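You operate a simulated robot arm through the tools that you are given. There is no shell and no other tool.

Carry out the task below with a simulated robot arm. There is one attempt and no reset: what you move stays moved.

Task
Share out the cups on the top of the prep table. At the end: the red cup from the top of the prep table is on top of the red case; the pink clip block stands where the blue drive (marked "Y12") stood; the yellow cup from the top of the prep table is on the blue coaster on the top of the prep table; the blue drive stands on top of the brown cassette; whatever was shut is shut again. Leave all else as you found it, and nothing knocked over. Set down upright: cup.
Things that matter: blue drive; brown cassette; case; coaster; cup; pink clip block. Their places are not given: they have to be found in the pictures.

The check looks at the end state, three seconds after you hand in, the way a careful person would. Anything else that was tipped, shoved, dropped, spilled or broken makes it a failure.

Robot
A 6-joint arm with a two-finger parallel gripper, fixed in place. Base frame: the origin is at the foot of the arm, x ahead of it, y to its left, z up; the work surface is at about z = 0.78. Units: m, rad, N and s.
With the tool pointing down near the work surface it reaches from about 0.26 to 0.68 m from the base axis. Its first joint turns from -1.152 to 1.152 rad. Payload 2.9 kg.
Tool frame: the origin (TCP) lies between the finger pads and is the grasp point; the fingertips stand 0.03 m ahead of it; z points along the fingers, y is the line along which they close. Largest opening 0.11 m; finger width 0.02, thickness 0.01; the body of the gripper, 0.048 by 0.112 m, starts 0.055 m behind the TCP.
Orientation is that of the tool frame in the base frame, as [roll, pitch, yaw] about the fixed x, y, z axes, in that order (R = Rz(yaw) Ry(pitch) Rx(roll)). With the fingers straight down and closing along the base's y, the tool's x points along the base's -x, its y along +y and its z along -z.

Tools
- The arm moves only by the tool step_arm. Its argument "plan" is a list of rows, each a list of 7 numbers: the gripper command, from -1 (fully open) to 1 (shut), values between in proportion, then the shift along the tool's x, y, z in units of 30 mm (1.0 is 30 mm), then the turn, a rotation vector about the tool's x, y, z in units of 5 degrees (1.0 is 5 degrees). In form: [[grip, dx, dy, dz, ax, ay, az], ...]. A call has 1 to 20 rows; each row shifts and turns the commanded pose from where the row before left it, along the tool's axes as they then stand. A call with a number of a shift or a turn outside -1 to 1 is refused whole. A row lasts 0.2 s, in which the tool goes at most 0.05 m and 0.15 rad; a call with a longer step from one row to the next is refused whole, and so is a gripper value outside its range. A pose out of reach is approached as far as the arm can. The call stops where the force on the tool passes 40 N (or 10 N more than at its start, if that is more) or the arm is blocked; 0.2 s more then pass. The fingers move at their own pace (about 0.108 m/s each) and stop on an object; they squeeze with about 25 N. The grip force told is the motor's: it shows also when the fingers shut on nothing. Time passes only in rows, and 0.2 s behind the last, so rows that do not move let the fingers close. The reply holds the time, the measured pose of the TCP, the force on the tool along the base axes, the opening and the grip force, in the units named above and with some noise, with the torque about the TCP (base axes, N m) and any sound that the robot's microphone picked up.
- Cameras (640 x 400 px; columns grow to the right, rows downward): "scene" is fixed at [0.0646, 0.4404, 1.3449]; the picture's right is [-0.71, -0.70, 0.00], its down [-0.52, 0.53, -0.67] and it looks along [0.47, -0.48, -0.74] (base axes); focal length 325 px, centre (320, 200). "wrist" rides on the gripper at [0.073, 0.017, -0.103] in the tool frame; the picture's right is [-0.23, 0.97, 0.00], its down [-0.76, -0.18, -0.62] and it looks along [-0.61, -0.14, 0.78] (tool axes); focal length 222 px, centre (320, 200).
- capture(camera): a new picture of that camera. It takes no simulated time.
- pixel_to_xyz(camera, pixels): for up to 12 pixels [column, row] of the newest picture of that camera ("zoom" is the newest enlarged one), the place [x, y, z] in the base frame of the surface seen there, good to about 0.002 m, but the place of the scene camera against the robot may be out by one fixed shift of up to 0.025 m in any direction. It takes no simulated time.
- close_up(camera, box): a new picture of the part [left, top, right, bottom] of that camera's present view, enlarged. It takes no simulated time.
- hand_in(): hands the job in; it is judged then, once.

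Unless the task says otherwise, let go and move clear before handing in.

The tools are called after "Request:" as a command line: name --pt "numbers of a row" for each row, then --argument value for the rest, lists and objects as JSON in quotes. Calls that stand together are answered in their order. step_arm: Moves the arm, as the interface text tells. Its arguments: {"type":"object","properties":{"plan":{"type":"array","items":{"type":"array","items":{"type":"number"}}}},"required":["plan"]} The other tools are called the same way: capture (camera) takes a picture; pixel_to_xyz (camera, pixels) gives the place of the surface under pixels of a picture; close_up (camera, box) takes an enlarged picture of a part of a camera's view; hand_in () hands the job in.

At the start:

```text
time: 0.0
tcp_pos: [0.3809, -0.0274, 1.0238]
orientation: [3.141, -0.002, 3.142]
wrist_force: [0.1, -0.2, -0.3]
moment: [0.05, 0.01, -0.01]
finger_gap: 0.11
grip_force: 0.1
```

scene: 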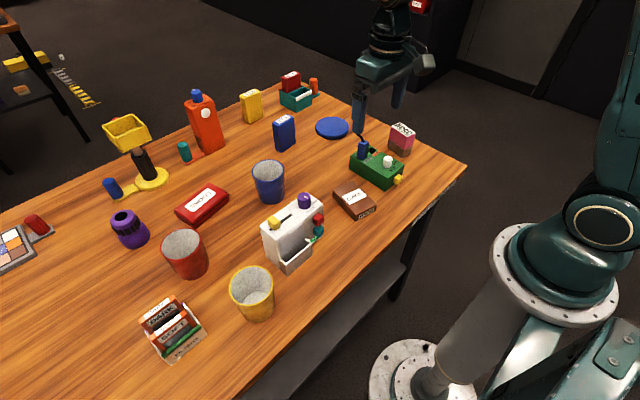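
wrist: 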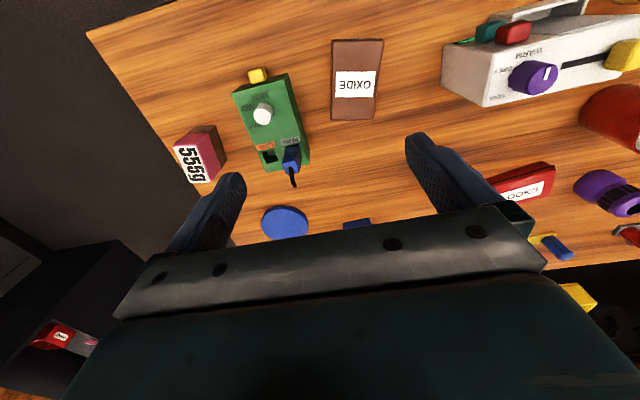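

The scene view shows a red cup near (185,253), a yellow cup (253,292), a blue cup (268,180), a red case (202,204), a brown cassette (355,200), a blue block (284,132), a blue coaster (332,128) and a pink block (401,138). I'll look closer before I move.

Request:
close_up --camera "scene" --box '[220, 60, 460, 210]'

Request:
close_up --camera "scene" --box '[80, 170, 340, 370]'

Request:
close_up --camera "scene" --box '[0, 70, 240, 280]'

Request:
capture --camera "wrist"

Request:
capture --camera "scene"

```text
2.67 times, centred on (340, 135) of scene
```

zoom: 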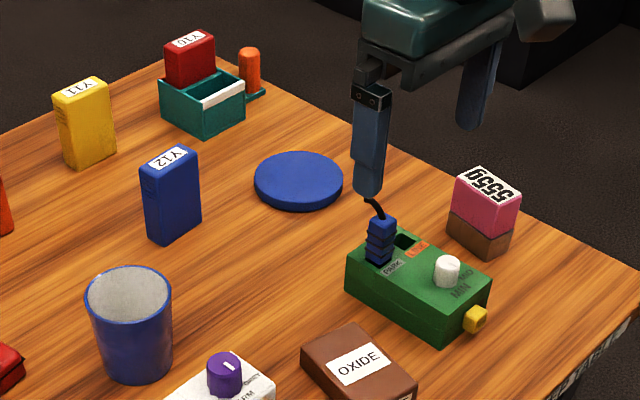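

```text
2.00 times, centred on (210, 270) of scene
```

zoom: 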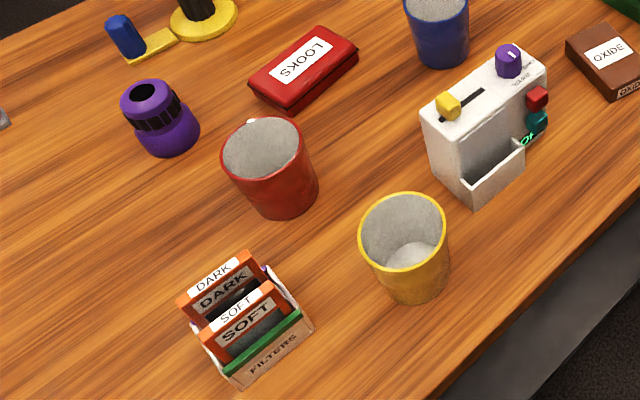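

```text
1.90 times, centred on (120, 175) of scene
```

zoom: 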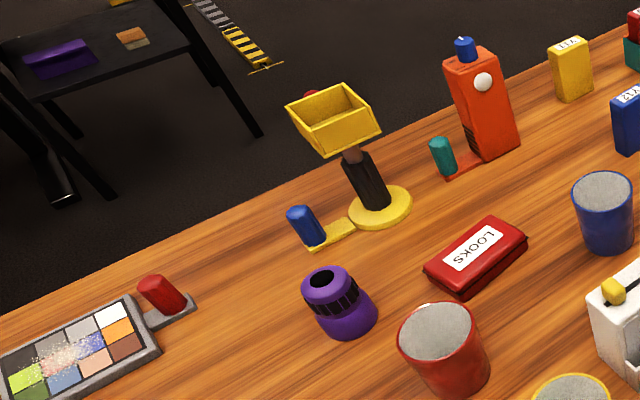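

```text
taken
```

wrist: 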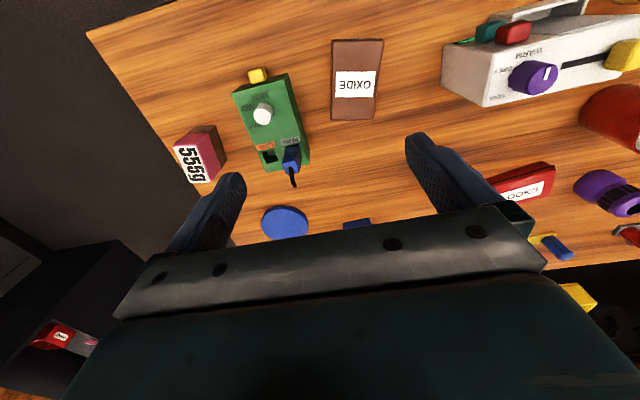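

```text
taken
```

scene: 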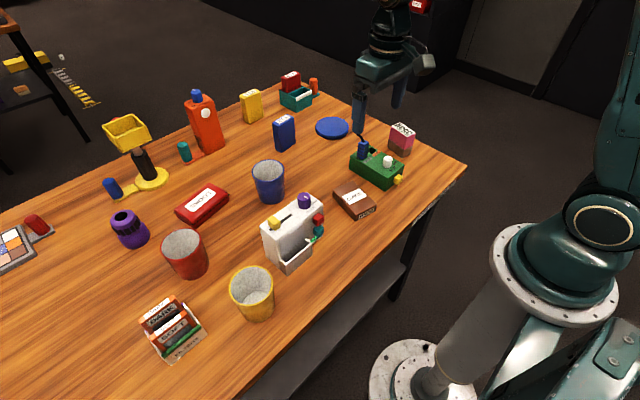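

The red cup, yellow cup and blue drive "Y12" are all clear to identify. I'll measure where things are in the scene picture, and measure two shared points in the wrist picture to get the scene camera's shift.

Request:
pixel_to_xyz --camera "wrist" --pixels '[[332, 40], [383, 41], [374, 120], [332, 118], [285, 222], [262, 113], [174, 148], [191, 183], [215, 127], [227, 162], [225, 170], [200, 140]]'

Request:
pixel_to_xyz --camera "scene" --pixels '[[332, 127], [388, 160], [401, 132], [391, 124], [413, 131], [401, 150], [355, 198], [284, 118], [202, 200], [285, 140], [340, 170], [230, 230]]'

Request:
close_up --camera "wrist" --box '[150, 60, 310, 240]'

```text
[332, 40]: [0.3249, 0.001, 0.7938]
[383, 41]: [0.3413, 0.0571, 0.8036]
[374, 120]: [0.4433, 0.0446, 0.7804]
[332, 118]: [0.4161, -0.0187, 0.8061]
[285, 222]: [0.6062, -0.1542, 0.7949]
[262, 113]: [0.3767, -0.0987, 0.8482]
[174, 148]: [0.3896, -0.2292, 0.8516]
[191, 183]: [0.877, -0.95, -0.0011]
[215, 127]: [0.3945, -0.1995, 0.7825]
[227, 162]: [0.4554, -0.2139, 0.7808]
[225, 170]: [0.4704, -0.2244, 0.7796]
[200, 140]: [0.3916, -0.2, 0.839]
```

```text
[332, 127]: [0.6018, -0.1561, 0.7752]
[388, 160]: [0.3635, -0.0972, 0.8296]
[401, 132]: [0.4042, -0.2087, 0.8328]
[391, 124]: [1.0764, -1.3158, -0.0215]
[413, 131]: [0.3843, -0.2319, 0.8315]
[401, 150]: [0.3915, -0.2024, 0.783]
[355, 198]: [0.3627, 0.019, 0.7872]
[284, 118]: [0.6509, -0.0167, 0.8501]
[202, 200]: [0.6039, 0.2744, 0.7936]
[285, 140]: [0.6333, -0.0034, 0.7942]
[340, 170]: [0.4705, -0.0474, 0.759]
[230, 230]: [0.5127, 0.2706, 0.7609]
```

```text
2.22 times, centred on (230, 150) of wrist
```

zoom: 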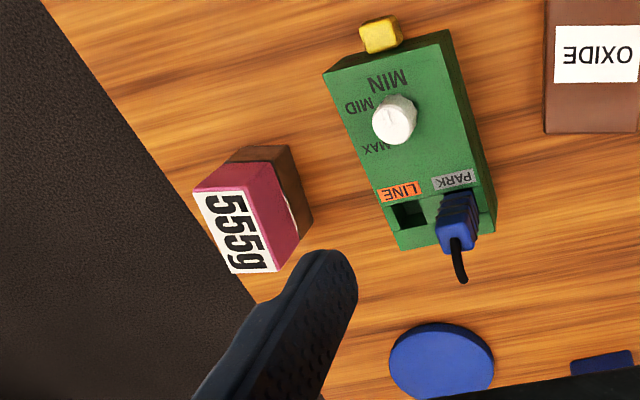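

The wrist camera puts the table at z≈0.780 and the scene camera reads it about 0.02 low, so I'll use the wrist view for precise places. Next I move forward to see the blue drive from the wrist camera.

Request:
step_arm --pt "-1 -1 0 0 0 0 0" --pt "-1 -1 0 0 0 0 0" --pt "-1 -1 0 0 0 0 0" --pt "-1 -1 0 0 0 0 0" --pt "-1 0 0 0 0 0 0"

Request:
capture --camera "wrist"

Request:
capture --camera "scene"

```text
time: 1.2
tcp_pos: [0.5016, -0.028, 1.0234]
orientation: [3.14, -0.002, 3.141]
wrist_force: [0.0, -0.6, -0.3]
moment: [0.0, 0.02, -0.01]
finger_gap: 0.11
grip_force: 0.0
```

```text
taken
```

wrist: 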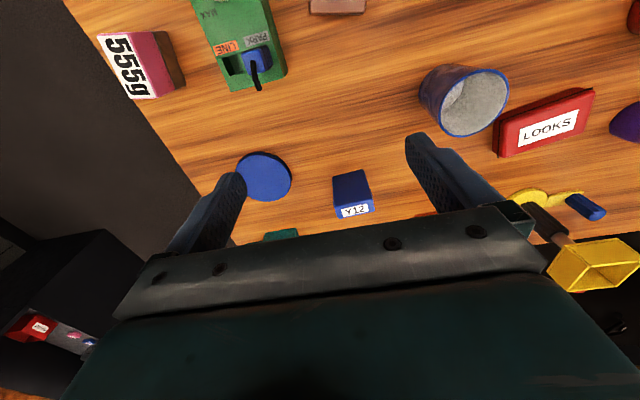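

```text
taken
```

scene: 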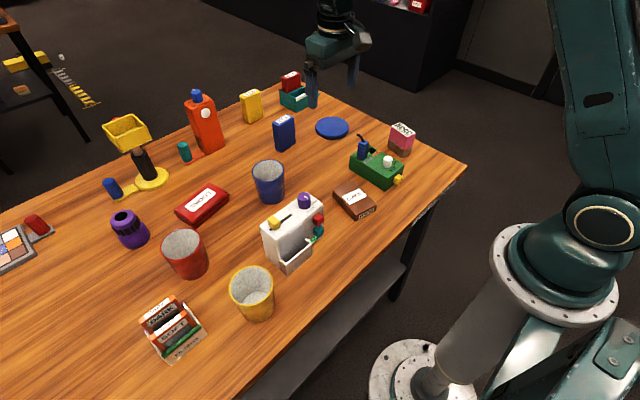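

The drive is at wrist (352,190) with its label at (354,210), and the coaster is at (264,177). I'll take close-ups and measure the drive.

Request:
close_up --camera "wrist" --box '[220, 120, 400, 240]'

Request:
pixel_to_xyz --camera "wrist" --pixels '[[332, 177], [365, 170], [336, 217], [374, 211], [354, 210], [348, 175], [264, 177], [240, 170], [290, 180], [265, 152], [266, 200], [310, 150]]'

Request:
close_up --camera "scene" --box '[240, 100, 330, 165]'

```text
3.33 times, centred on (310, 180) of wrist
```

zoom: 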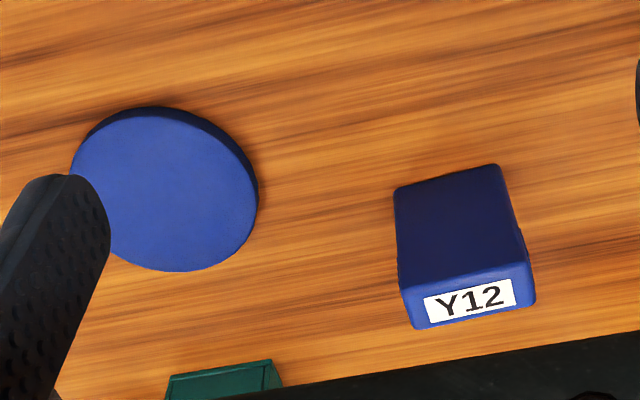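

```text
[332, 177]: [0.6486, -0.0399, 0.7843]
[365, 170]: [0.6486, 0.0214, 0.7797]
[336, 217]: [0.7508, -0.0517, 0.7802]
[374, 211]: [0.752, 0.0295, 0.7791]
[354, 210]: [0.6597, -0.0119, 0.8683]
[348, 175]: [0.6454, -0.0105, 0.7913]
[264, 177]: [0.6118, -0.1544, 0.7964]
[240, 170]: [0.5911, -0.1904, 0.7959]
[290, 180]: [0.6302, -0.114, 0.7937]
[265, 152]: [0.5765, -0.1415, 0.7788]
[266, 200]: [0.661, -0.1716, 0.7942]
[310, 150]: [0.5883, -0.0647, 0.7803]
```

```text
6.15 times, centred on (285, 132) of scene
```

zoom: 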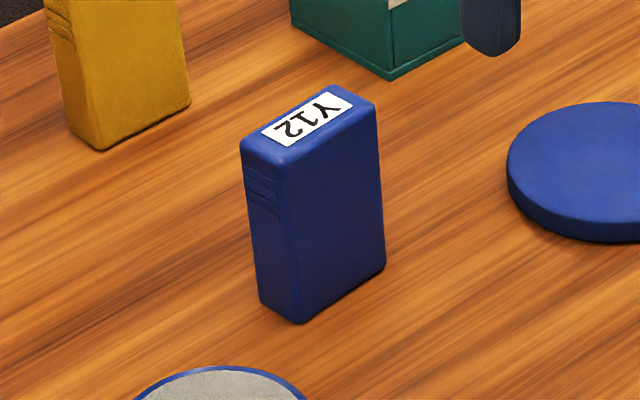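

I'll measure the drive's top edges and base edges in this close-up.

Request:
pixel_to_xyz --camera "zoom" --pixels '[[248, 146], [284, 160], [368, 103], [332, 92], [298, 316], [380, 264], [264, 298], [312, 120], [345, 200], [265, 230], [300, 300], [375, 255]]'

Request:
close_up --camera "wrist" --box '[310, 150, 400, 220]'

```text
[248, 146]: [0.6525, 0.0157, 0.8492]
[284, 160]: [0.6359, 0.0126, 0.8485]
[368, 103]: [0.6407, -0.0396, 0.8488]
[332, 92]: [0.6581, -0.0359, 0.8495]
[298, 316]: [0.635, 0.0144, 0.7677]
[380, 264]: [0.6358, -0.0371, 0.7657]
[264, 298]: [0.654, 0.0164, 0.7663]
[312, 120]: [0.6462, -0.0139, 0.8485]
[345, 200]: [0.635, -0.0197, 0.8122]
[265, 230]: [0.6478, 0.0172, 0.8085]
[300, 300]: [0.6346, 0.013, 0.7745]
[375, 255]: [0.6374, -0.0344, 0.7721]
```

```text
5.71 times, centred on (355, 185) of wrist
```

zoom: 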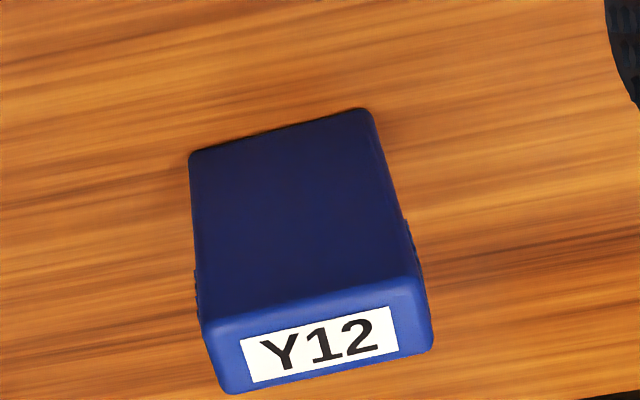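

Request:
pixel_to_xyz --camera "zoom" --pixels '[[215, 328], [410, 282], [232, 385], [425, 342], [320, 345], [200, 165], [362, 118], [290, 230], [210, 290], [400, 255], [240, 290], [370, 260]]'

```text
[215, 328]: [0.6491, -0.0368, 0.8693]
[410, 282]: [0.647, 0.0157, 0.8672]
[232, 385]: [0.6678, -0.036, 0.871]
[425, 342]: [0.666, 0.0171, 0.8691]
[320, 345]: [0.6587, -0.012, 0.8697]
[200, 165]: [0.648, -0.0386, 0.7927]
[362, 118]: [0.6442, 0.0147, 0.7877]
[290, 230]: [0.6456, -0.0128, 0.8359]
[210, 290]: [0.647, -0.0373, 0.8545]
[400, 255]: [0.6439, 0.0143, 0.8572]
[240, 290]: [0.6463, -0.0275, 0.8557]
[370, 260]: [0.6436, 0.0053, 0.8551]
```

The wrist view gives the drive's top centre at about (0.657, -0.010, 0.869), 0.055 wide in y and 0.024 thick in x, turned about +4°. Before gripping I'll check the clearance to the blue cup at (450,100) and measure the coaster, case and other things.

Request:
pixel_to_xyz --camera "wrist" --pixels '[[440, 130], [423, 85], [475, 137], [440, 105], [507, 90], [470, 70], [495, 125], [592, 90], [500, 155], [593, 117], [545, 125], [490, 112]]'

Request:
close_up --camera "scene" --box '[300, 105, 430, 225]'

```text
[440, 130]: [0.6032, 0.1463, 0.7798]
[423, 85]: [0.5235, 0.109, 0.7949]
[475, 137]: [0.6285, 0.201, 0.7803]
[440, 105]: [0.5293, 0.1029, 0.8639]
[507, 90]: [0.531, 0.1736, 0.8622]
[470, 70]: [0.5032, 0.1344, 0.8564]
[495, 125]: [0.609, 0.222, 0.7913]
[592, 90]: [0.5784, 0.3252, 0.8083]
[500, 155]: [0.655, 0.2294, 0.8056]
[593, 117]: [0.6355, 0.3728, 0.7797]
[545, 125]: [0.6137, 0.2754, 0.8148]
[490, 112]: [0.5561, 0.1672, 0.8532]
```

```text
3.33 times, centred on (365, 165) of scene
```

zoom: 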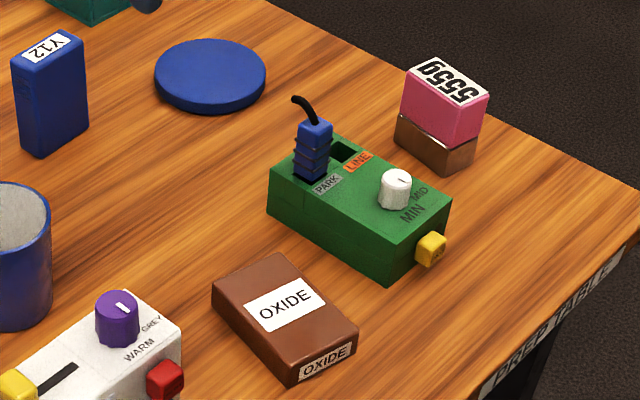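

The blue cup, centred near (0.535, 0.137), is well clear of the drive. I'll measure the cassette, coaster and pink block in this close-up.

Request:
pixel_to_xyz --camera "zoom" --pixels '[[215, 286], [281, 256], [355, 326], [293, 364], [286, 305], [156, 72], [265, 72], [210, 40], [210, 102], [211, 71]]'

Request:
pixel_to_xyz --camera "zoom" --pixels '[[414, 64], [486, 98], [453, 145], [403, 114], [397, 138], [446, 170], [474, 158], [480, 130], [404, 98], [462, 108], [452, 80], [430, 150]]'

```text
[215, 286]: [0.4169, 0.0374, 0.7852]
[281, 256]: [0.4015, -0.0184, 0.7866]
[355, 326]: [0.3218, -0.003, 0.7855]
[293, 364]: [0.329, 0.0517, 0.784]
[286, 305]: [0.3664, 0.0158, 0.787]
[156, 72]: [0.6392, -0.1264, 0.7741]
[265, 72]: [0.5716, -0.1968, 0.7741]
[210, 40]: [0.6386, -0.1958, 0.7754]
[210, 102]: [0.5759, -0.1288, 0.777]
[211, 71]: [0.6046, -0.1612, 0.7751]
```

```text
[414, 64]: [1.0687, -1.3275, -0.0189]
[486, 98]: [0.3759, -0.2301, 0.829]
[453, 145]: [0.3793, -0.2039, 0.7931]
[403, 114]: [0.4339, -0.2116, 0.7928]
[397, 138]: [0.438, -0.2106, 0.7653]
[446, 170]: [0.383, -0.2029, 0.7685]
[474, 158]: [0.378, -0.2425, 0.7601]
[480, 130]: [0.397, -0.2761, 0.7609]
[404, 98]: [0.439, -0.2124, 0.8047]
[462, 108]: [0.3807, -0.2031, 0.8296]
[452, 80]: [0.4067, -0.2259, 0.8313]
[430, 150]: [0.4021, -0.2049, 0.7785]
```

In corrected coordinates the cassette is centred at about (0.378, 0.018), top z 0.806, turned -9°. The coaster is at about (0.616, -0.161) and the pink block at about (0.42, -0.22). I'll move over the drive, turn 4° and come down part-way.

Request:
step_arm --pt "-1 -0.87 0.1 0 0 0 -0.4" --pt "-1 -0.87 0.1 0 0 0 -0.4" --pt "-1 -0.87 0.15 0 0 0 0" --pt "-1 -0.87 0.15 0 0 0 0" --pt "-1 -0.87 0.15 0 0 0 0" --pt "-1 -0.87 0.1 0 0 0 0" --pt "-1 0 0 1 0 0 0" --pt "-1 0 0 1 0 0 0" --pt "-1 0 0 1 0 0 0" --pt "-1 0 0 0 0 0 0"

Request:
capture --camera "wrist"

Request:
close_up --camera "scene" --box '[220, 50, 400, 170]'

```text
time: 3.4
tcp_pos: [0.6557, 0.0041, 0.9343]
orientation: [3.141, 0.0, -3.071]
wrist_force: [0.6, -0.4, -0.2]
moment: [0.01, 0.0, 0.03]
finger_gap: 0.1101
grip_force: 0.0
```

```text
taken
```

wrist: 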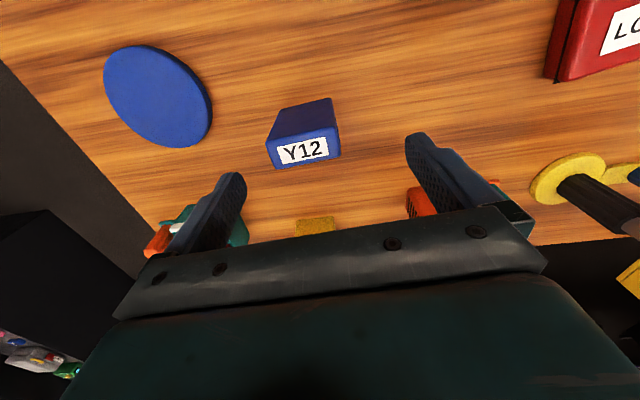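

```text
3.33 times, centred on (310, 110) of scene
```

zoom: 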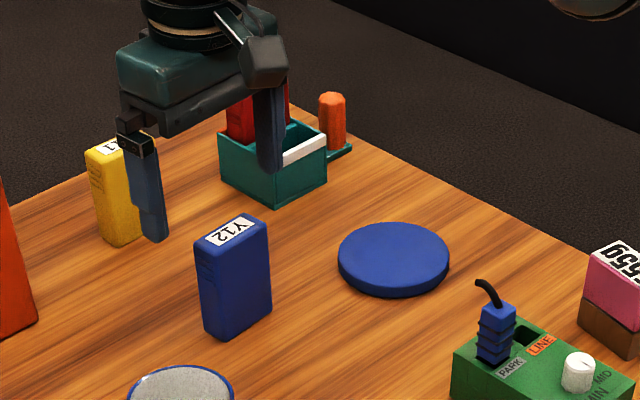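

The turn moved me to y=0.004, while the drive is near -0.011. I'll re-measure it and the coaster from this nearer wrist view.

Request:
pixel_to_xyz --camera "wrist" --pixels '[[268, 145], [333, 128], [273, 167], [339, 151], [303, 150], [105, 100], [210, 112], [130, 50], [195, 145], [158, 97], [283, 110], [330, 99]]'

```text
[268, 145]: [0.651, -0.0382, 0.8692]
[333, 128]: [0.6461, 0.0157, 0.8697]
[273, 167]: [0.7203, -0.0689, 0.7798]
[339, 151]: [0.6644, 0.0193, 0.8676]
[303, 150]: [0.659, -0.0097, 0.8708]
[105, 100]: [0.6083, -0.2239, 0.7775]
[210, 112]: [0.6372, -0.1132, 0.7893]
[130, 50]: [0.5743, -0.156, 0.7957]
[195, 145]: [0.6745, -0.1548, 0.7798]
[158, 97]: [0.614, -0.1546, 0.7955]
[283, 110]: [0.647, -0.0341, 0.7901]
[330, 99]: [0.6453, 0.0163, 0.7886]
```

The drive's top centre is (0.657, -0.010), turned about 5°. I'll correct y, come down and close.

Request:
step_arm --pt "-1 0 -0.47 0 0 0 -0.1" --pt "-1 0 0 0 0 0 0" --pt "-1 0 0 0.8 0 0 0" --pt "-1 0 0 0.8 0 0 0" --pt "-1 0 0 0.8 0 0 0" --pt "-1 0 0 0.8 0 0 0" --pt "-1 0 0 0 0 0 0"

Request:
close_up --camera "scene" --box '[220, 50, 400, 170]'

```text
time: 5.0
tcp_pos: [0.6562, -0.009, 0.8373]
orientation: [3.14, 0.0, -3.063]
wrist_force: [-0.7, 0.2, -0.2]
moment: [-0.01, -0.01, 0.02]
finger_gap: 0.11
grip_force: 0.2
```

```text
3.33 times, centred on (310, 110) of scene
```

zoom: 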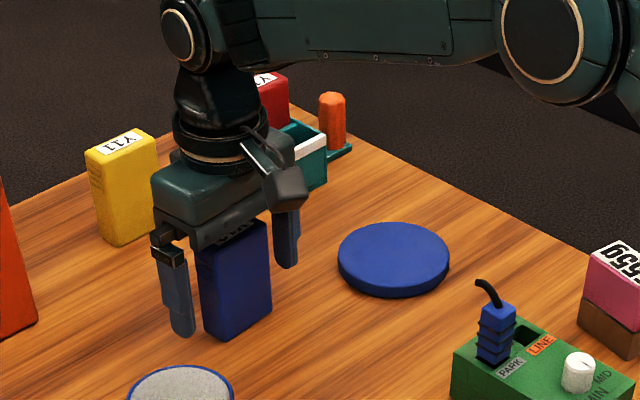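

The fingers straddle the drive evenly, so I'll close and lift.

Request:
step_arm --pt "0.3 0 0 0 0 0 0" --pt "1 0 0 0 0 0 0" --pt "1 0 0 0 0 0 0" --pt "1 0 0 0 0 0 0" --pt "1 0 0 -0.5 0 0 0" --pt "1 0 0 -1 0 0 0" --pt "1 0 0 -1 0 0 0" --pt "1 0 0 -1 0 0 0" --pt "1 0 0 -1 0 0 0" --pt "1 0 0 0 0 0 0"

Request:
capture --camera "scene"

Request:
capture --camera "wrist"

```text
time: 7.2
tcp_pos: [0.6583, -0.012, 0.9732]
orientation: [3.139, -0.001, -3.062]
wrist_force: [-0.2, -0.3, -1.4]
moment: [0.05, -0.03, 0.0]
finger_gap: 0.0597
grip_force: 25.0
```

```text
taken
```

scene: 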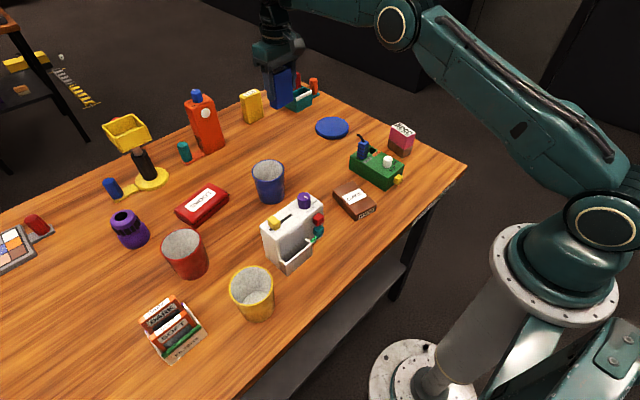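

```text
taken
```

wrist: 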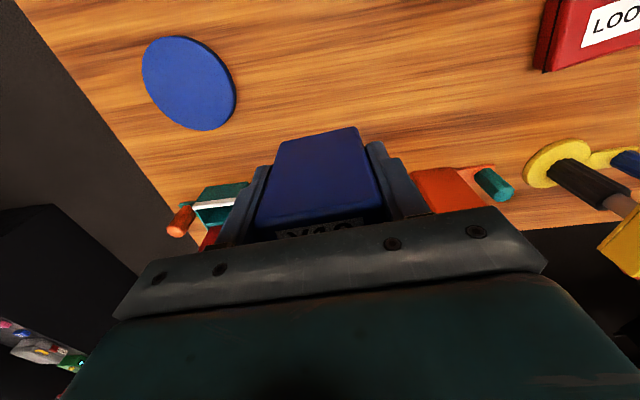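

The drive is held, with the gap at 0.06 and 25 N. I'll carry it back toward the cassette and stop short to re-measure the cassette from the wrist camera.

Request:
step_arm --pt "1 0.88 0.214 -0.3 0 0 0" --pt "1 0.88 0.214 0 0 0 0" --pt "1 0.88 0.214 0 0 0 0" --pt "1 0.88 0.214 0 0 0 0" --pt "1 0.88 0.214 0 0 0 0" --pt "1 0.88 0.214 0 0 0 0" --pt "1 0.88 0.214 0 0 0 0" --pt "1 0 0 0 0 0 0.92" --pt "1 0 0 0 0 0 0.92" --pt "1 0 0 0 0 0 0.92" --pt "1 0 0 0 0 0 0"

Request:
capture --camera "wrist"

```text
time: 9.6
tcp_pos: [0.4697, 0.0198, 0.981]
orientation: [3.141, -0.003, 2.979]
wrist_force: [-0.2, 0.1, -0.9]
moment: [-0.01, 0.02, -0.02]
finger_gap: 0.06
grip_force: 25.2
```

```text
taken
```

wrist: 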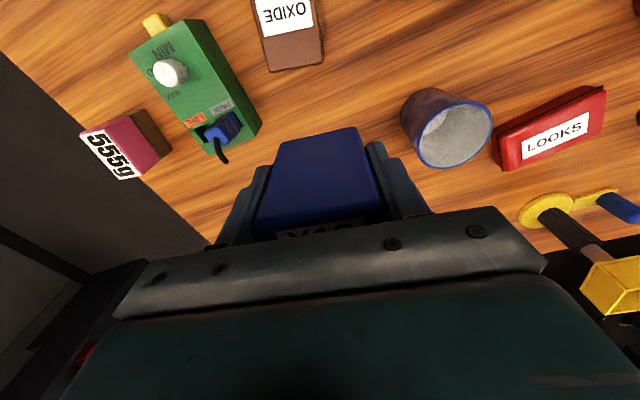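

Only part of the cassette shows, at (290,40), so I'll back off 3 cm more and re-measure.

Request:
step_arm --pt "1 1 0 0 0 0 0" --pt "1 0 0 0 0 0 0"

Request:
capture --camera "wrist"

Request:
close_up --camera "wrist" --box '[200, 0, 480, 160]'

```text
time: 10.2
tcp_pos: [0.4392, 0.0264, 0.9812]
orientation: [3.141, -0.003, 2.978]
wrist_force: [0.1, 0.6, -1.2]
moment: [-0.01, 0.01, -0.01]
finger_gap: 0.0595
grip_force: 25.1
```

```text
taken
```

wrist: 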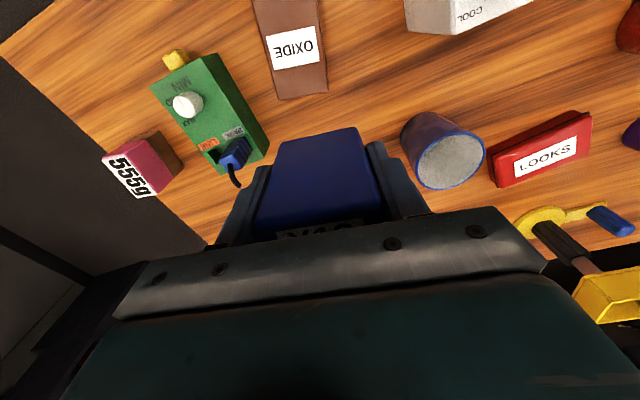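

```text
2.29 times, centred on (340, 80) of wrist
```

zoom: 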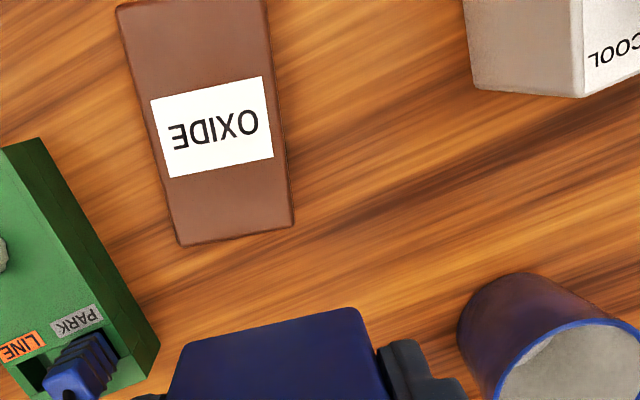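

Request:
pixel_to_xyz --camera "zoom" --pixels '[[182, 238], [288, 222], [121, 12], [257, 10], [274, 155], [162, 178], [213, 127], [295, 218], [475, 75], [465, 10], [150, 345], [60, 160]]'

Request:
pixel_to_xyz --camera "wrist" --pixels '[[103, 158], [147, 133], [175, 148], [183, 165], [137, 192], [155, 150], [175, 160], [120, 148]]'

```text
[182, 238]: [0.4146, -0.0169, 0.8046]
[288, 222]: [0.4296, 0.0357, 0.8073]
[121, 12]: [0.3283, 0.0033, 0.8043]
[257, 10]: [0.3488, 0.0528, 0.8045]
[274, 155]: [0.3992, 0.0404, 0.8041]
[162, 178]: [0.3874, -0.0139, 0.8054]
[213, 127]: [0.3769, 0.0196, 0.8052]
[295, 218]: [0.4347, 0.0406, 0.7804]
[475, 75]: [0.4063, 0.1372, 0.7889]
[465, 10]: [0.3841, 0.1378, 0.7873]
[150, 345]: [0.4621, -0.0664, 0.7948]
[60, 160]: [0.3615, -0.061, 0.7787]
```

```text
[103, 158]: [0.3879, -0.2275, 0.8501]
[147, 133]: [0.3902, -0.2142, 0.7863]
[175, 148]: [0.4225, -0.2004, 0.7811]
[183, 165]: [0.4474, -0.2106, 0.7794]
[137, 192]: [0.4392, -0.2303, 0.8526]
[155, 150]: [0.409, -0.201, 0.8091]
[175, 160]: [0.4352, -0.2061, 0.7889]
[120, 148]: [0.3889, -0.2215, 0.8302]
```

The cassette centre is (0.378, 0.018), turned about -12°, with its top at 0.805. I'll move over it, align and come down to just above the surface.

Request:
step_arm --pt "1 0.985 -0.305 0 0 0 0" --pt "1 0.985 -0.305 0 0 0 0" --pt "1 0 0 0 0 0 0.53" --pt "1 0 0 0.9 0 0 0" --pt "1 0 0 0.9 0 0 0" --pt "1 0 0 0.9 0 0 0" --pt "1 0 0 0.6 0 0 0" --pt "1 0 0 0.3 0 0 0" --pt "1 0 0 0 0 0 0"

Request:
close_up --camera "scene" --box '[270, 110, 450, 230]'

Request:
capture --camera "wrist"

```text
time: 12.2
tcp_pos: [0.3781, 0.0164, 0.8734]
orientation: [-3.141, -0.003, 2.933]
wrist_force: [-0.6, 0.8, -2.4]
moment: [0.04, 0.0, 0.0]
finger_gap: 0.06
grip_force: 24.6
```

```text
3.33 times, centred on (360, 170) of scene
```

zoom: 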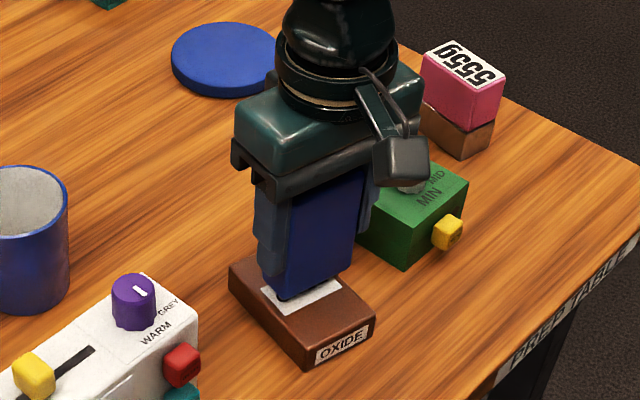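

```text
taken
```

wrist: 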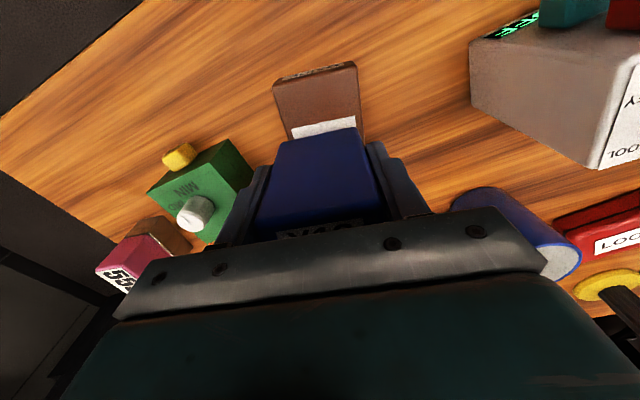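

The drive sits centred over the cassette in the scene close-up. I'll lower it the last centimetre in small steps.

Request:
step_arm --pt "1 0 0 0.15 0 0 0" --pt "1 0 0 0.1 0 0 0" --pt "1 0 0 0.07 0 0 0" --pt "1 0 0 0 0 0 0"

Request:
close_up --camera "scene" --box '[315, 160, 405, 220]'

```text
time: 13.2
tcp_pos: [0.3787, 0.0163, 0.8654]
orientation: [3.141, -0.002, 2.932]
wrist_force: [0.5, 0.8, -0.9]
moment: [0.01, -0.03, 0.02]
finger_gap: 0.0599
grip_force: 25.5
```

```text
6.67 times, centred on (360, 190) of scene
```

zoom: 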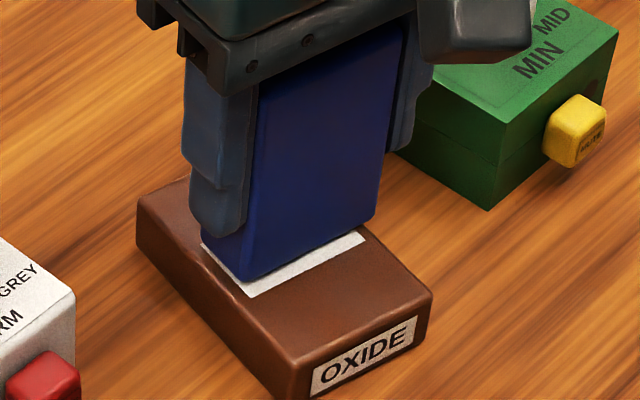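

It is still slightly above the top with no contact force, so I'll lower it in 1 mm steps.

Request:
step_arm --pt "1 0 0 0.05 0 0 0" --pt "1 0 0 0.04 0 0 0" --pt "1 0 0 0 0 0 0"

```text
time: 14.0
tcp_pos: [0.3788, 0.017, 0.8627]
orientation: [3.139, -0.002, 2.933]
wrist_force: [-4.2, 1.4, 17.2]
moment: [-0.03, 0.16, -0.02]
finger_gap: 0.0598
grip_force: 24.8
```

There is contact with 17 N upward. I'll open partly and withdraw straight up.

Request:
step_arm --pt "1 0 0 -0.03 0 0 0" --pt "-0.2 0 0 0 0 0 0" --pt "-0.45 0 0 0 0 0 0" --pt "-0.45 0 0 0 0 0 0" --pt "-0.45 0 0 -0.5 0 0 0" --pt "-0.45 0 0 -1 0 0 0" --pt "-0.45 0 0 -1 0 0 0" --pt "-0.45 0 0 -1 0 0 0" --pt "-0.45 0 0 -1 0 0 0" --pt "-0.45 0 0 0 0 0 0"

Request:
capture --camera "scene"

Request:
close_up --camera "scene" --box '[300, 100, 450, 220]'

Request:
capture --camera "wrist"

```text
time: 16.2
tcp_pos: [0.3794, 0.0167, 0.9975]
orientation: [3.142, 0.0, 2.933]
wrist_force: [-0.4, -0.4, 0.6]
moment: [0.01, -0.01, 0.03]
finger_gap: 0.0799
grip_force: 0.0
```

```text
taken
```

scene: 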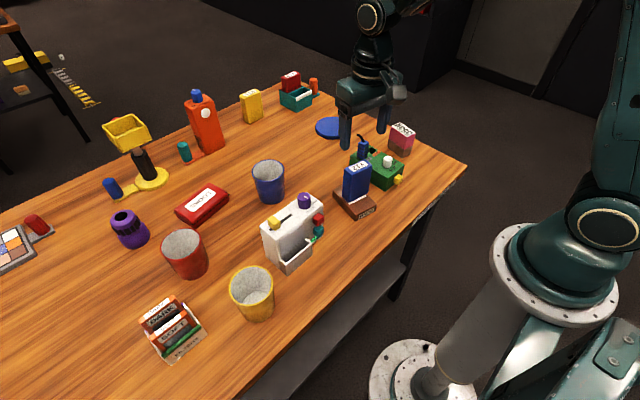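

```text
3.33 times, centred on (375, 160) of scene
```

zoom: 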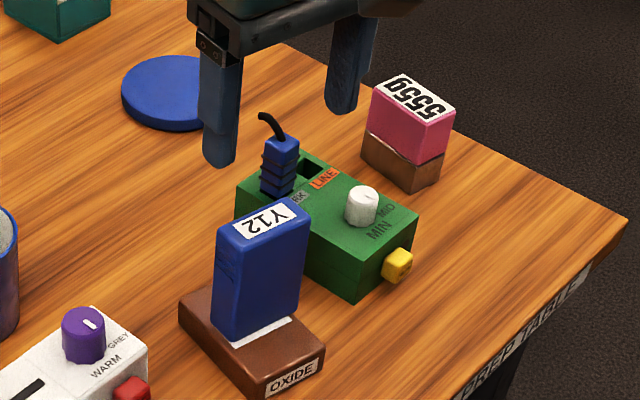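

```text
taken
```

wrist: 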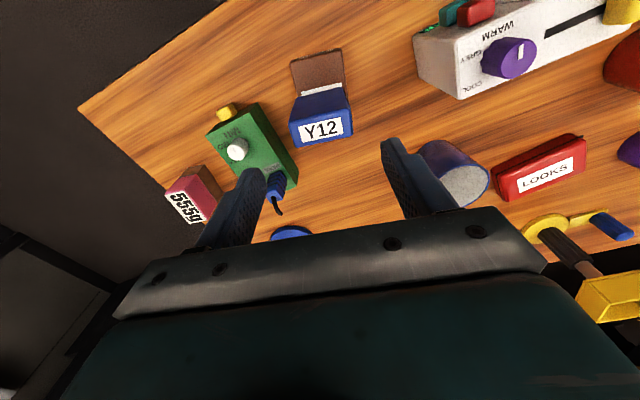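

The blue drive stands centred on the cassette. Next is the pink block, and I'll move over to it for a wrist view.

Request:
step_arm --pt "-0.45 -0.643 -0.969 0 0 0 0" --pt "-0.45 -0.643 -0.969 0 0 0 0" --pt "-0.45 -0.643 -0.969 0 0 0 0" --pt "-0.45 -0.643 -0.969 0 0 0 0" --pt "-0.45 -0.643 -0.969 0 0 0 0" --pt "-0.45 -0.643 -0.969 0 0 0 0" --pt "-0.45 -0.643 -0.969 0 0 0 0" --pt "-1 0 0 0 0 0 0" --pt "-1 0 0 0 0 0 0"

Request:
capture --camera "wrist"

```text
time: 18.2
tcp_pos: [0.4701, -0.21, 0.9973]
orientation: [3.14, -0.001, 2.931]
wrist_force: [-1.0, 0.9, 0.4]
moment: [-0.02, 0.04, 0.0]
finger_gap: 0.1098
grip_force: 0.0
```

```text
taken
```

wrist: 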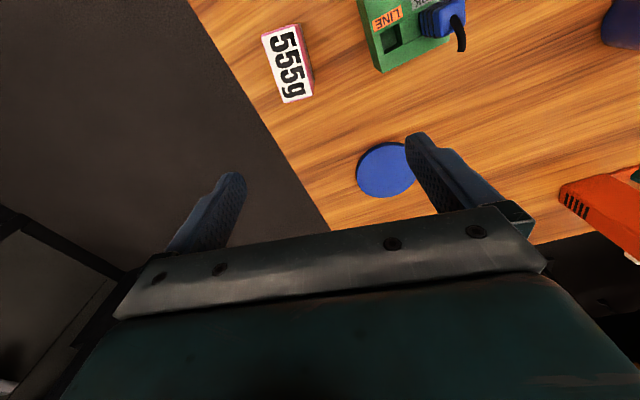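

Request:
close_up --camera "wrist" --box '[220, 0, 400, 115]'

Request:
close_up --camera "scene" --box '[375, 110, 430, 165]'

```text
3.48 times, centred on (310, 58) of wrist
```

zoom: 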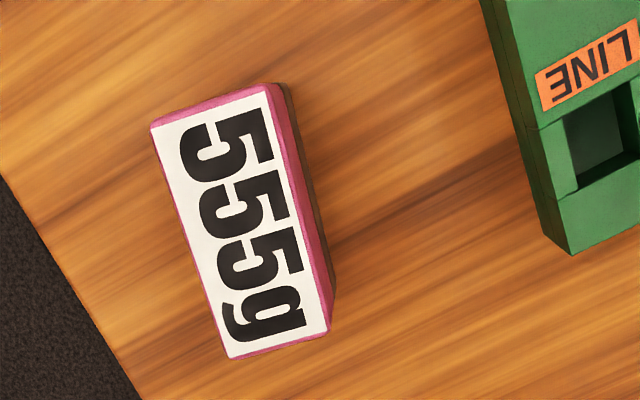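

```text
7.27 times, centred on (402, 138) of scene
```

zoom: 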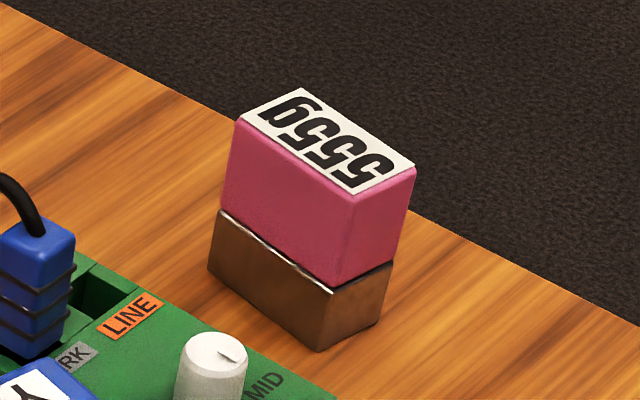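

Seen closely, the pink block is a 0.06 x 0.03 box with a copper-coloured lower part of the same footprint. I'll measure its top corners and the gap to the green device.

Request:
close_up --camera "wrist" --box '[220, 0, 400, 115]'

Request:
pixel_to_xyz --camera "zoom" --pixels '[[155, 125], [268, 88], [325, 328], [235, 353], [240, 220], [315, 260], [325, 265], [290, 100], [328, 320], [570, 250], [530, 140], [565, 240]]'

```text
3.48 times, centred on (310, 58) of wrist
```

zoom: 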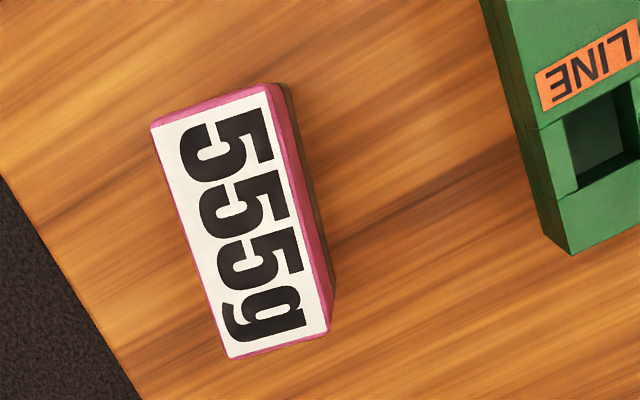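

```text
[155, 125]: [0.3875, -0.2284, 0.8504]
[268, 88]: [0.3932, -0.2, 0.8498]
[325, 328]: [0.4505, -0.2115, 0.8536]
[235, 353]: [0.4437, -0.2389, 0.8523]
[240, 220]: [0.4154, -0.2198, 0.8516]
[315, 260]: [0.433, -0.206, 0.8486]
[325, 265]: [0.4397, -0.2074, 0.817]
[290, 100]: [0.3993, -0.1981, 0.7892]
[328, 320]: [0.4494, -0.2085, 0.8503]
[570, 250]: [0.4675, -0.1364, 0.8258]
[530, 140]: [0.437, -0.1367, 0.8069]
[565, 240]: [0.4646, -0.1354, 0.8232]
```

The block centre is (0.4187, -0.2197), turned -11°, with its top at 0.851. I'll first grip only the pink part and lift a few millimetres, to see whether the copper base belongs to it.

Request:
step_arm --pt "-0.45 0.805 -0.337 0 0 0 -0.2" --pt "-0.45 0.805 -0.337 0 0 0 0" --pt "-0.45 0 0 0.9 0 0 0" --pt "-0.45 0 0 0.9 0 0 0" --pt "-0.45 0 0 0.9 0 0 0" --pt "-0.45 0 0 0.9 0 0 0" --pt "-0.45 0 0 0.5 0 0 0" --pt "-0.45 0 0 0 0 0 0"

Request:
close_up --camera "scene" --box '[330, 80, 450, 180]'

Request:
capture --camera "wrist"

```text
time: 20.0
tcp_pos: [0.4172, -0.2214, 0.8749]
orientation: [-3.141, 0.0, 2.95]
wrist_force: [-0.2, -0.7, 0.2]
moment: [0.01, 0.02, 0.0]
finger_gap: 0.0798
grip_force: 0.0
```

```text
4.00 times, centred on (390, 130) of scene
```

zoom: 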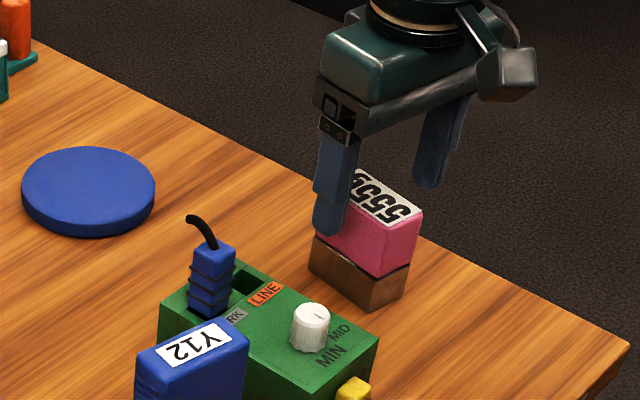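

```text
taken
```

wrist: 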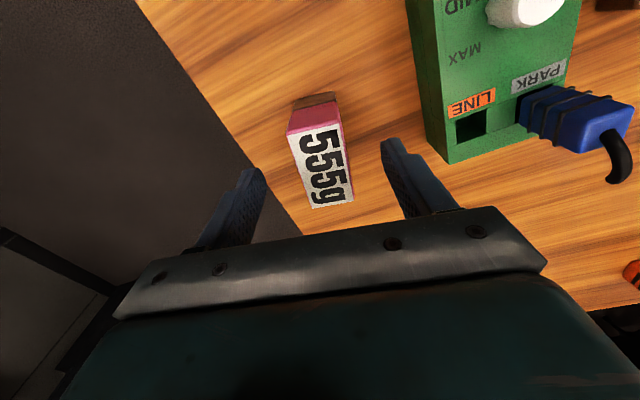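

The block is centred between the fingers. I'll go down to the pink part, close, then lift 6 mm.

Request:
step_arm --pt "-0.45 0 0.06 0.58 0 0 0" --pt "-0.45 0 0 0.58 0 0 0" --pt "-0.45 0 0 0 0 0 0" --pt "0.3 0 0 0 0 0 0" --pt "1 0 0 0 0 0 0" --pt "1 0 0 0 0 0 0" --pt "1 0 0 0 0 0 0" --pt "1 0 0 -0.1 0 0 0" --pt "1 0 0 -0.1 0 0 0" --pt "1 0 0 0 0 0 0"

Request:
close_up --camera "scene" --box '[360, 100, 440, 170]'

Request:
capture --camera "wrist"

```text
time: 22.2
tcp_pos: [0.417, -0.2198, 0.8452]
orientation: [3.142, 0.001, 2.949]
wrist_force: [-0.5, 1.3, -1.2]
moment: [0.03, 0.04, 0.03]
finger_gap: 0.0337
grip_force: 25.1
```

```text
5.71 times, centred on (400, 135) of scene
```

zoom: 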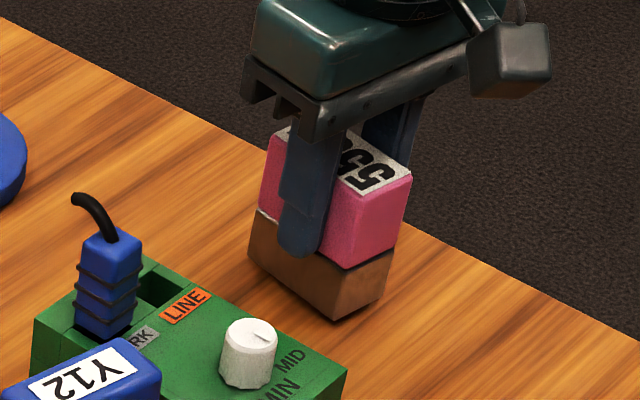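

```text
taken
```

wrist: 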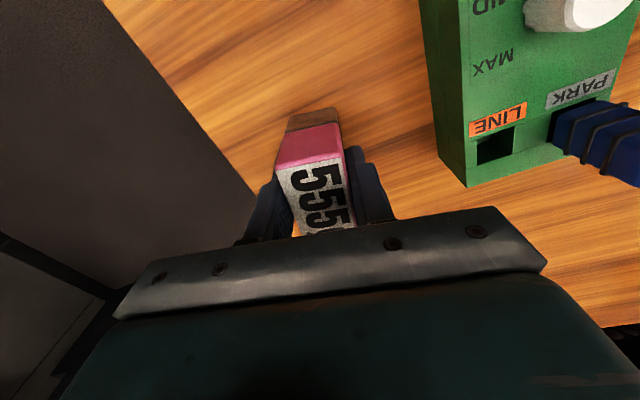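

The copper part seems to be coming with it, but 6 mm is hard to judge. I'll lift 2 cm more and look again.

Request:
step_arm --pt "1 0 0 -0.35 0 0 0" --pt "1 0 0 -0.35 0 0 0" --pt "1 0 0 0 0 0 0"

Request:
close_up --camera "scene" --box '[360, 100, 440, 170]'

```text
time: 23.0
tcp_pos: [0.415, -0.2196, 0.8668]
orientation: [-3.142, -0.002, 2.95]
wrist_force: [-0.3, 0.2, -1.1]
moment: [-0.01, 0.04, 0.01]
finger_gap: 0.0337
grip_force: 25.5
```

```text
5.71 times, centred on (400, 135) of scene
```

zoom: 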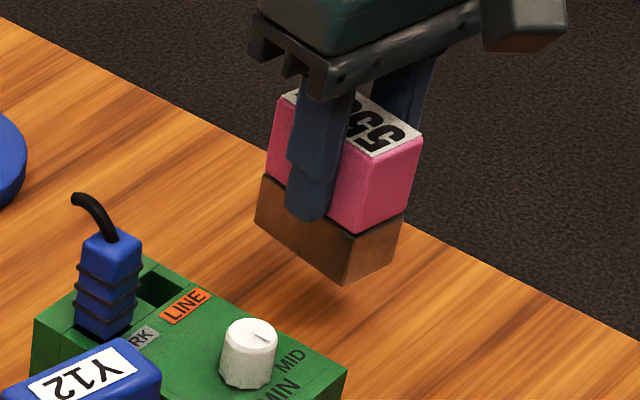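

The copper base is part of the pink block, so it moves as one piece. I'll raise it and carry it over the drive's old spot at (0.657, -0.010).

Request:
step_arm --pt "1 0 0 -0.95 0 0 0" --pt "1 0 0 -0.95 0 0 0" --pt "1 0 0 -0.95 0 0 0" --pt "1 -0.659 0.84 0 0 0 0" --pt "1 -0.659 0.84 0 0 0 0" --pt "1 -0.659 0.84 0 0 0 0" --pt "1 -0.659 0.84 0 0 0 0" --pt "1 -0.659 0.84 0 0 0 0" --pt "1 -0.659 0.84 0 0 0 0" --pt "1 -0.659 0.84 0 0 0 0" --pt "1 -0.659 0.84 0 0 0 0" --pt "1 -0.659 0.84 0 0 0 0" --pt "1 -0.659 0.84 0 0 0 0" --pt "1 0 0 0 0 0 0"

Request:
capture --camera "wrist"

Request:
capture --camera "scene"

```text
time: 26.0
tcp_pos: [0.6613, -0.009, 0.95]
orientation: [3.141, -0.001, 2.95]
wrist_force: [-0.3, 0.3, -1.3]
moment: [0.03, 0.03, 0.03]
finger_gap: 0.0336
grip_force: 25.3
```

```text
taken
```

wrist: 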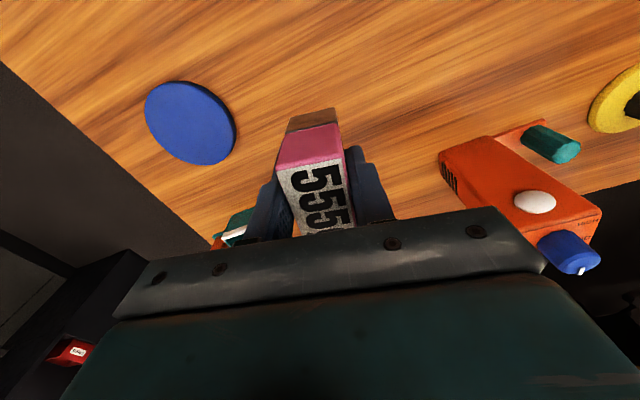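

```text
taken
```

scene: 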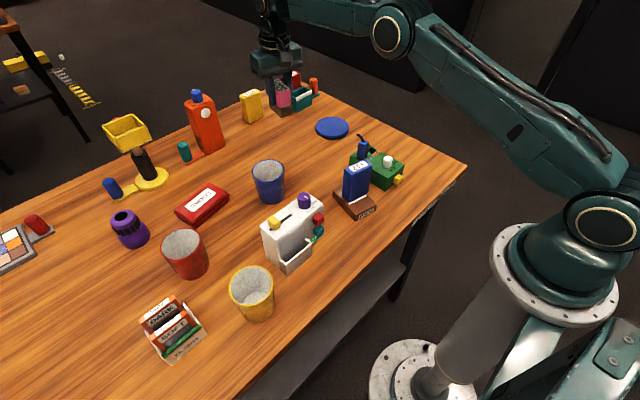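

I need to come back about 6 mm in x, then lower close to the table.

Request:
step_arm --pt "1 0.2 0 0 0 0 0" --pt "1 0 0 0.9 0 0 0" --pt "1 0 0 0.9 0 0 0" --pt "1 0 0 0.9 0 0 0" --pt "1 0 0 0.7 0 0 0" --pt "1 0 0 0 0 0 0"

Request:
close_up --camera "scene" --box '[220, 50, 370, 170]'

```text
time: 27.4
tcp_pos: [0.6539, -0.0099, 0.8486]
orientation: [3.141, 0.0, 2.951]
wrist_force: [0.6, 0.1, -1.2]
moment: [0.01, -0.02, 0.0]
finger_gap: 0.0335
grip_force: 24.7
```

```text
3.33 times, centred on (295, 110) of scene
```

zoom: 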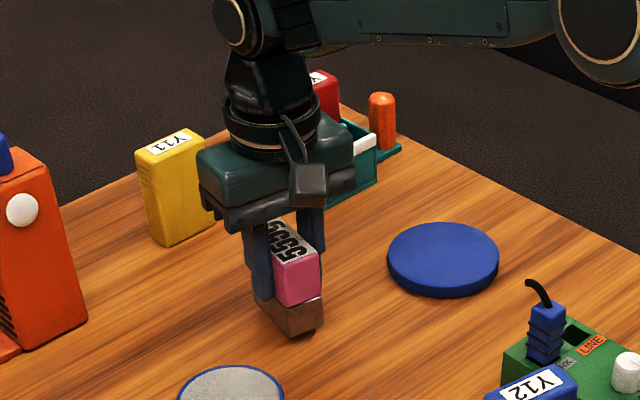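

The path is clear, so I'll lower the last few millimetres gently until contact.

Request:
step_arm --pt "1 0 0 0.1 0 0 0" --pt "1 0 0 0.08 0 0 0" --pt "1 0 0 0.06 0 0 0" --pt "1 0 0 0.03 0 0 0" --pt "1 0 0 0 0 0 0"

```text
time: 28.6
tcp_pos: [0.653, -0.0087, 0.8407]
orientation: [3.14, -0.001, 2.951]
wrist_force: [-0.1, 0.2, -1.0]
moment: [0.01, -0.02, -0.03]
finger_gap: 0.0338
grip_force: 24.9
```

Request:
step_arm --pt "1 -0.05 0 0.04 0 0 0" --pt "1 0 0 0.03 0 0 0" --pt "1 0 0 0 0 0 0"

```text
time: 29.4
tcp_pos: [0.6552, -0.01, 0.839]
orientation: [3.141, -0.002, 2.949]
wrist_force: [0.3, -0.2, -1.9]
moment: [-0.02, 0.05, -0.02]
finger_gap: 0.0339
grip_force: 25.0
```

No contact yet, and the tool is at (0.6552, -0.010) as wanted. I'll keep lowering in about 1 mm steps.

Request:
step_arm --pt "1 0 0 0.03 0 0 0" --pt "1 0 0 0.03 0 0 0" --pt "1 0 0 0 0 0 0"

Request:
close_up --camera "scene" --box '[250, 90, 330, 160]'

```text
time: 30.2
tcp_pos: [0.6545, -0.0082, 0.838]
orientation: [3.142, 0.001, 2.949]
wrist_force: [-1.7, 0.2, 4.2]
moment: [-0.04, 0.21, 0.03]
finger_gap: 0.0337
grip_force: 25.4
```

```text
5.71 times, centred on (290, 125) of scene
```

zoom: 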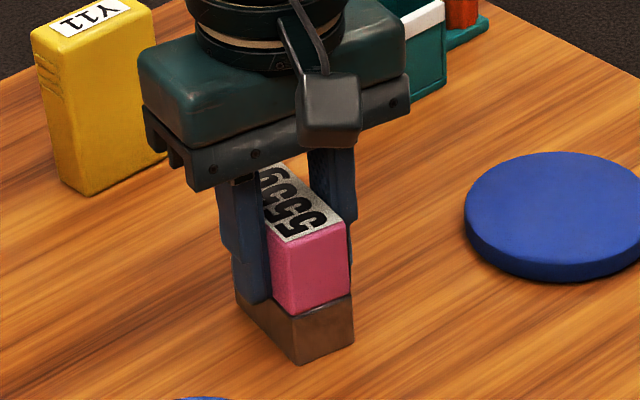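

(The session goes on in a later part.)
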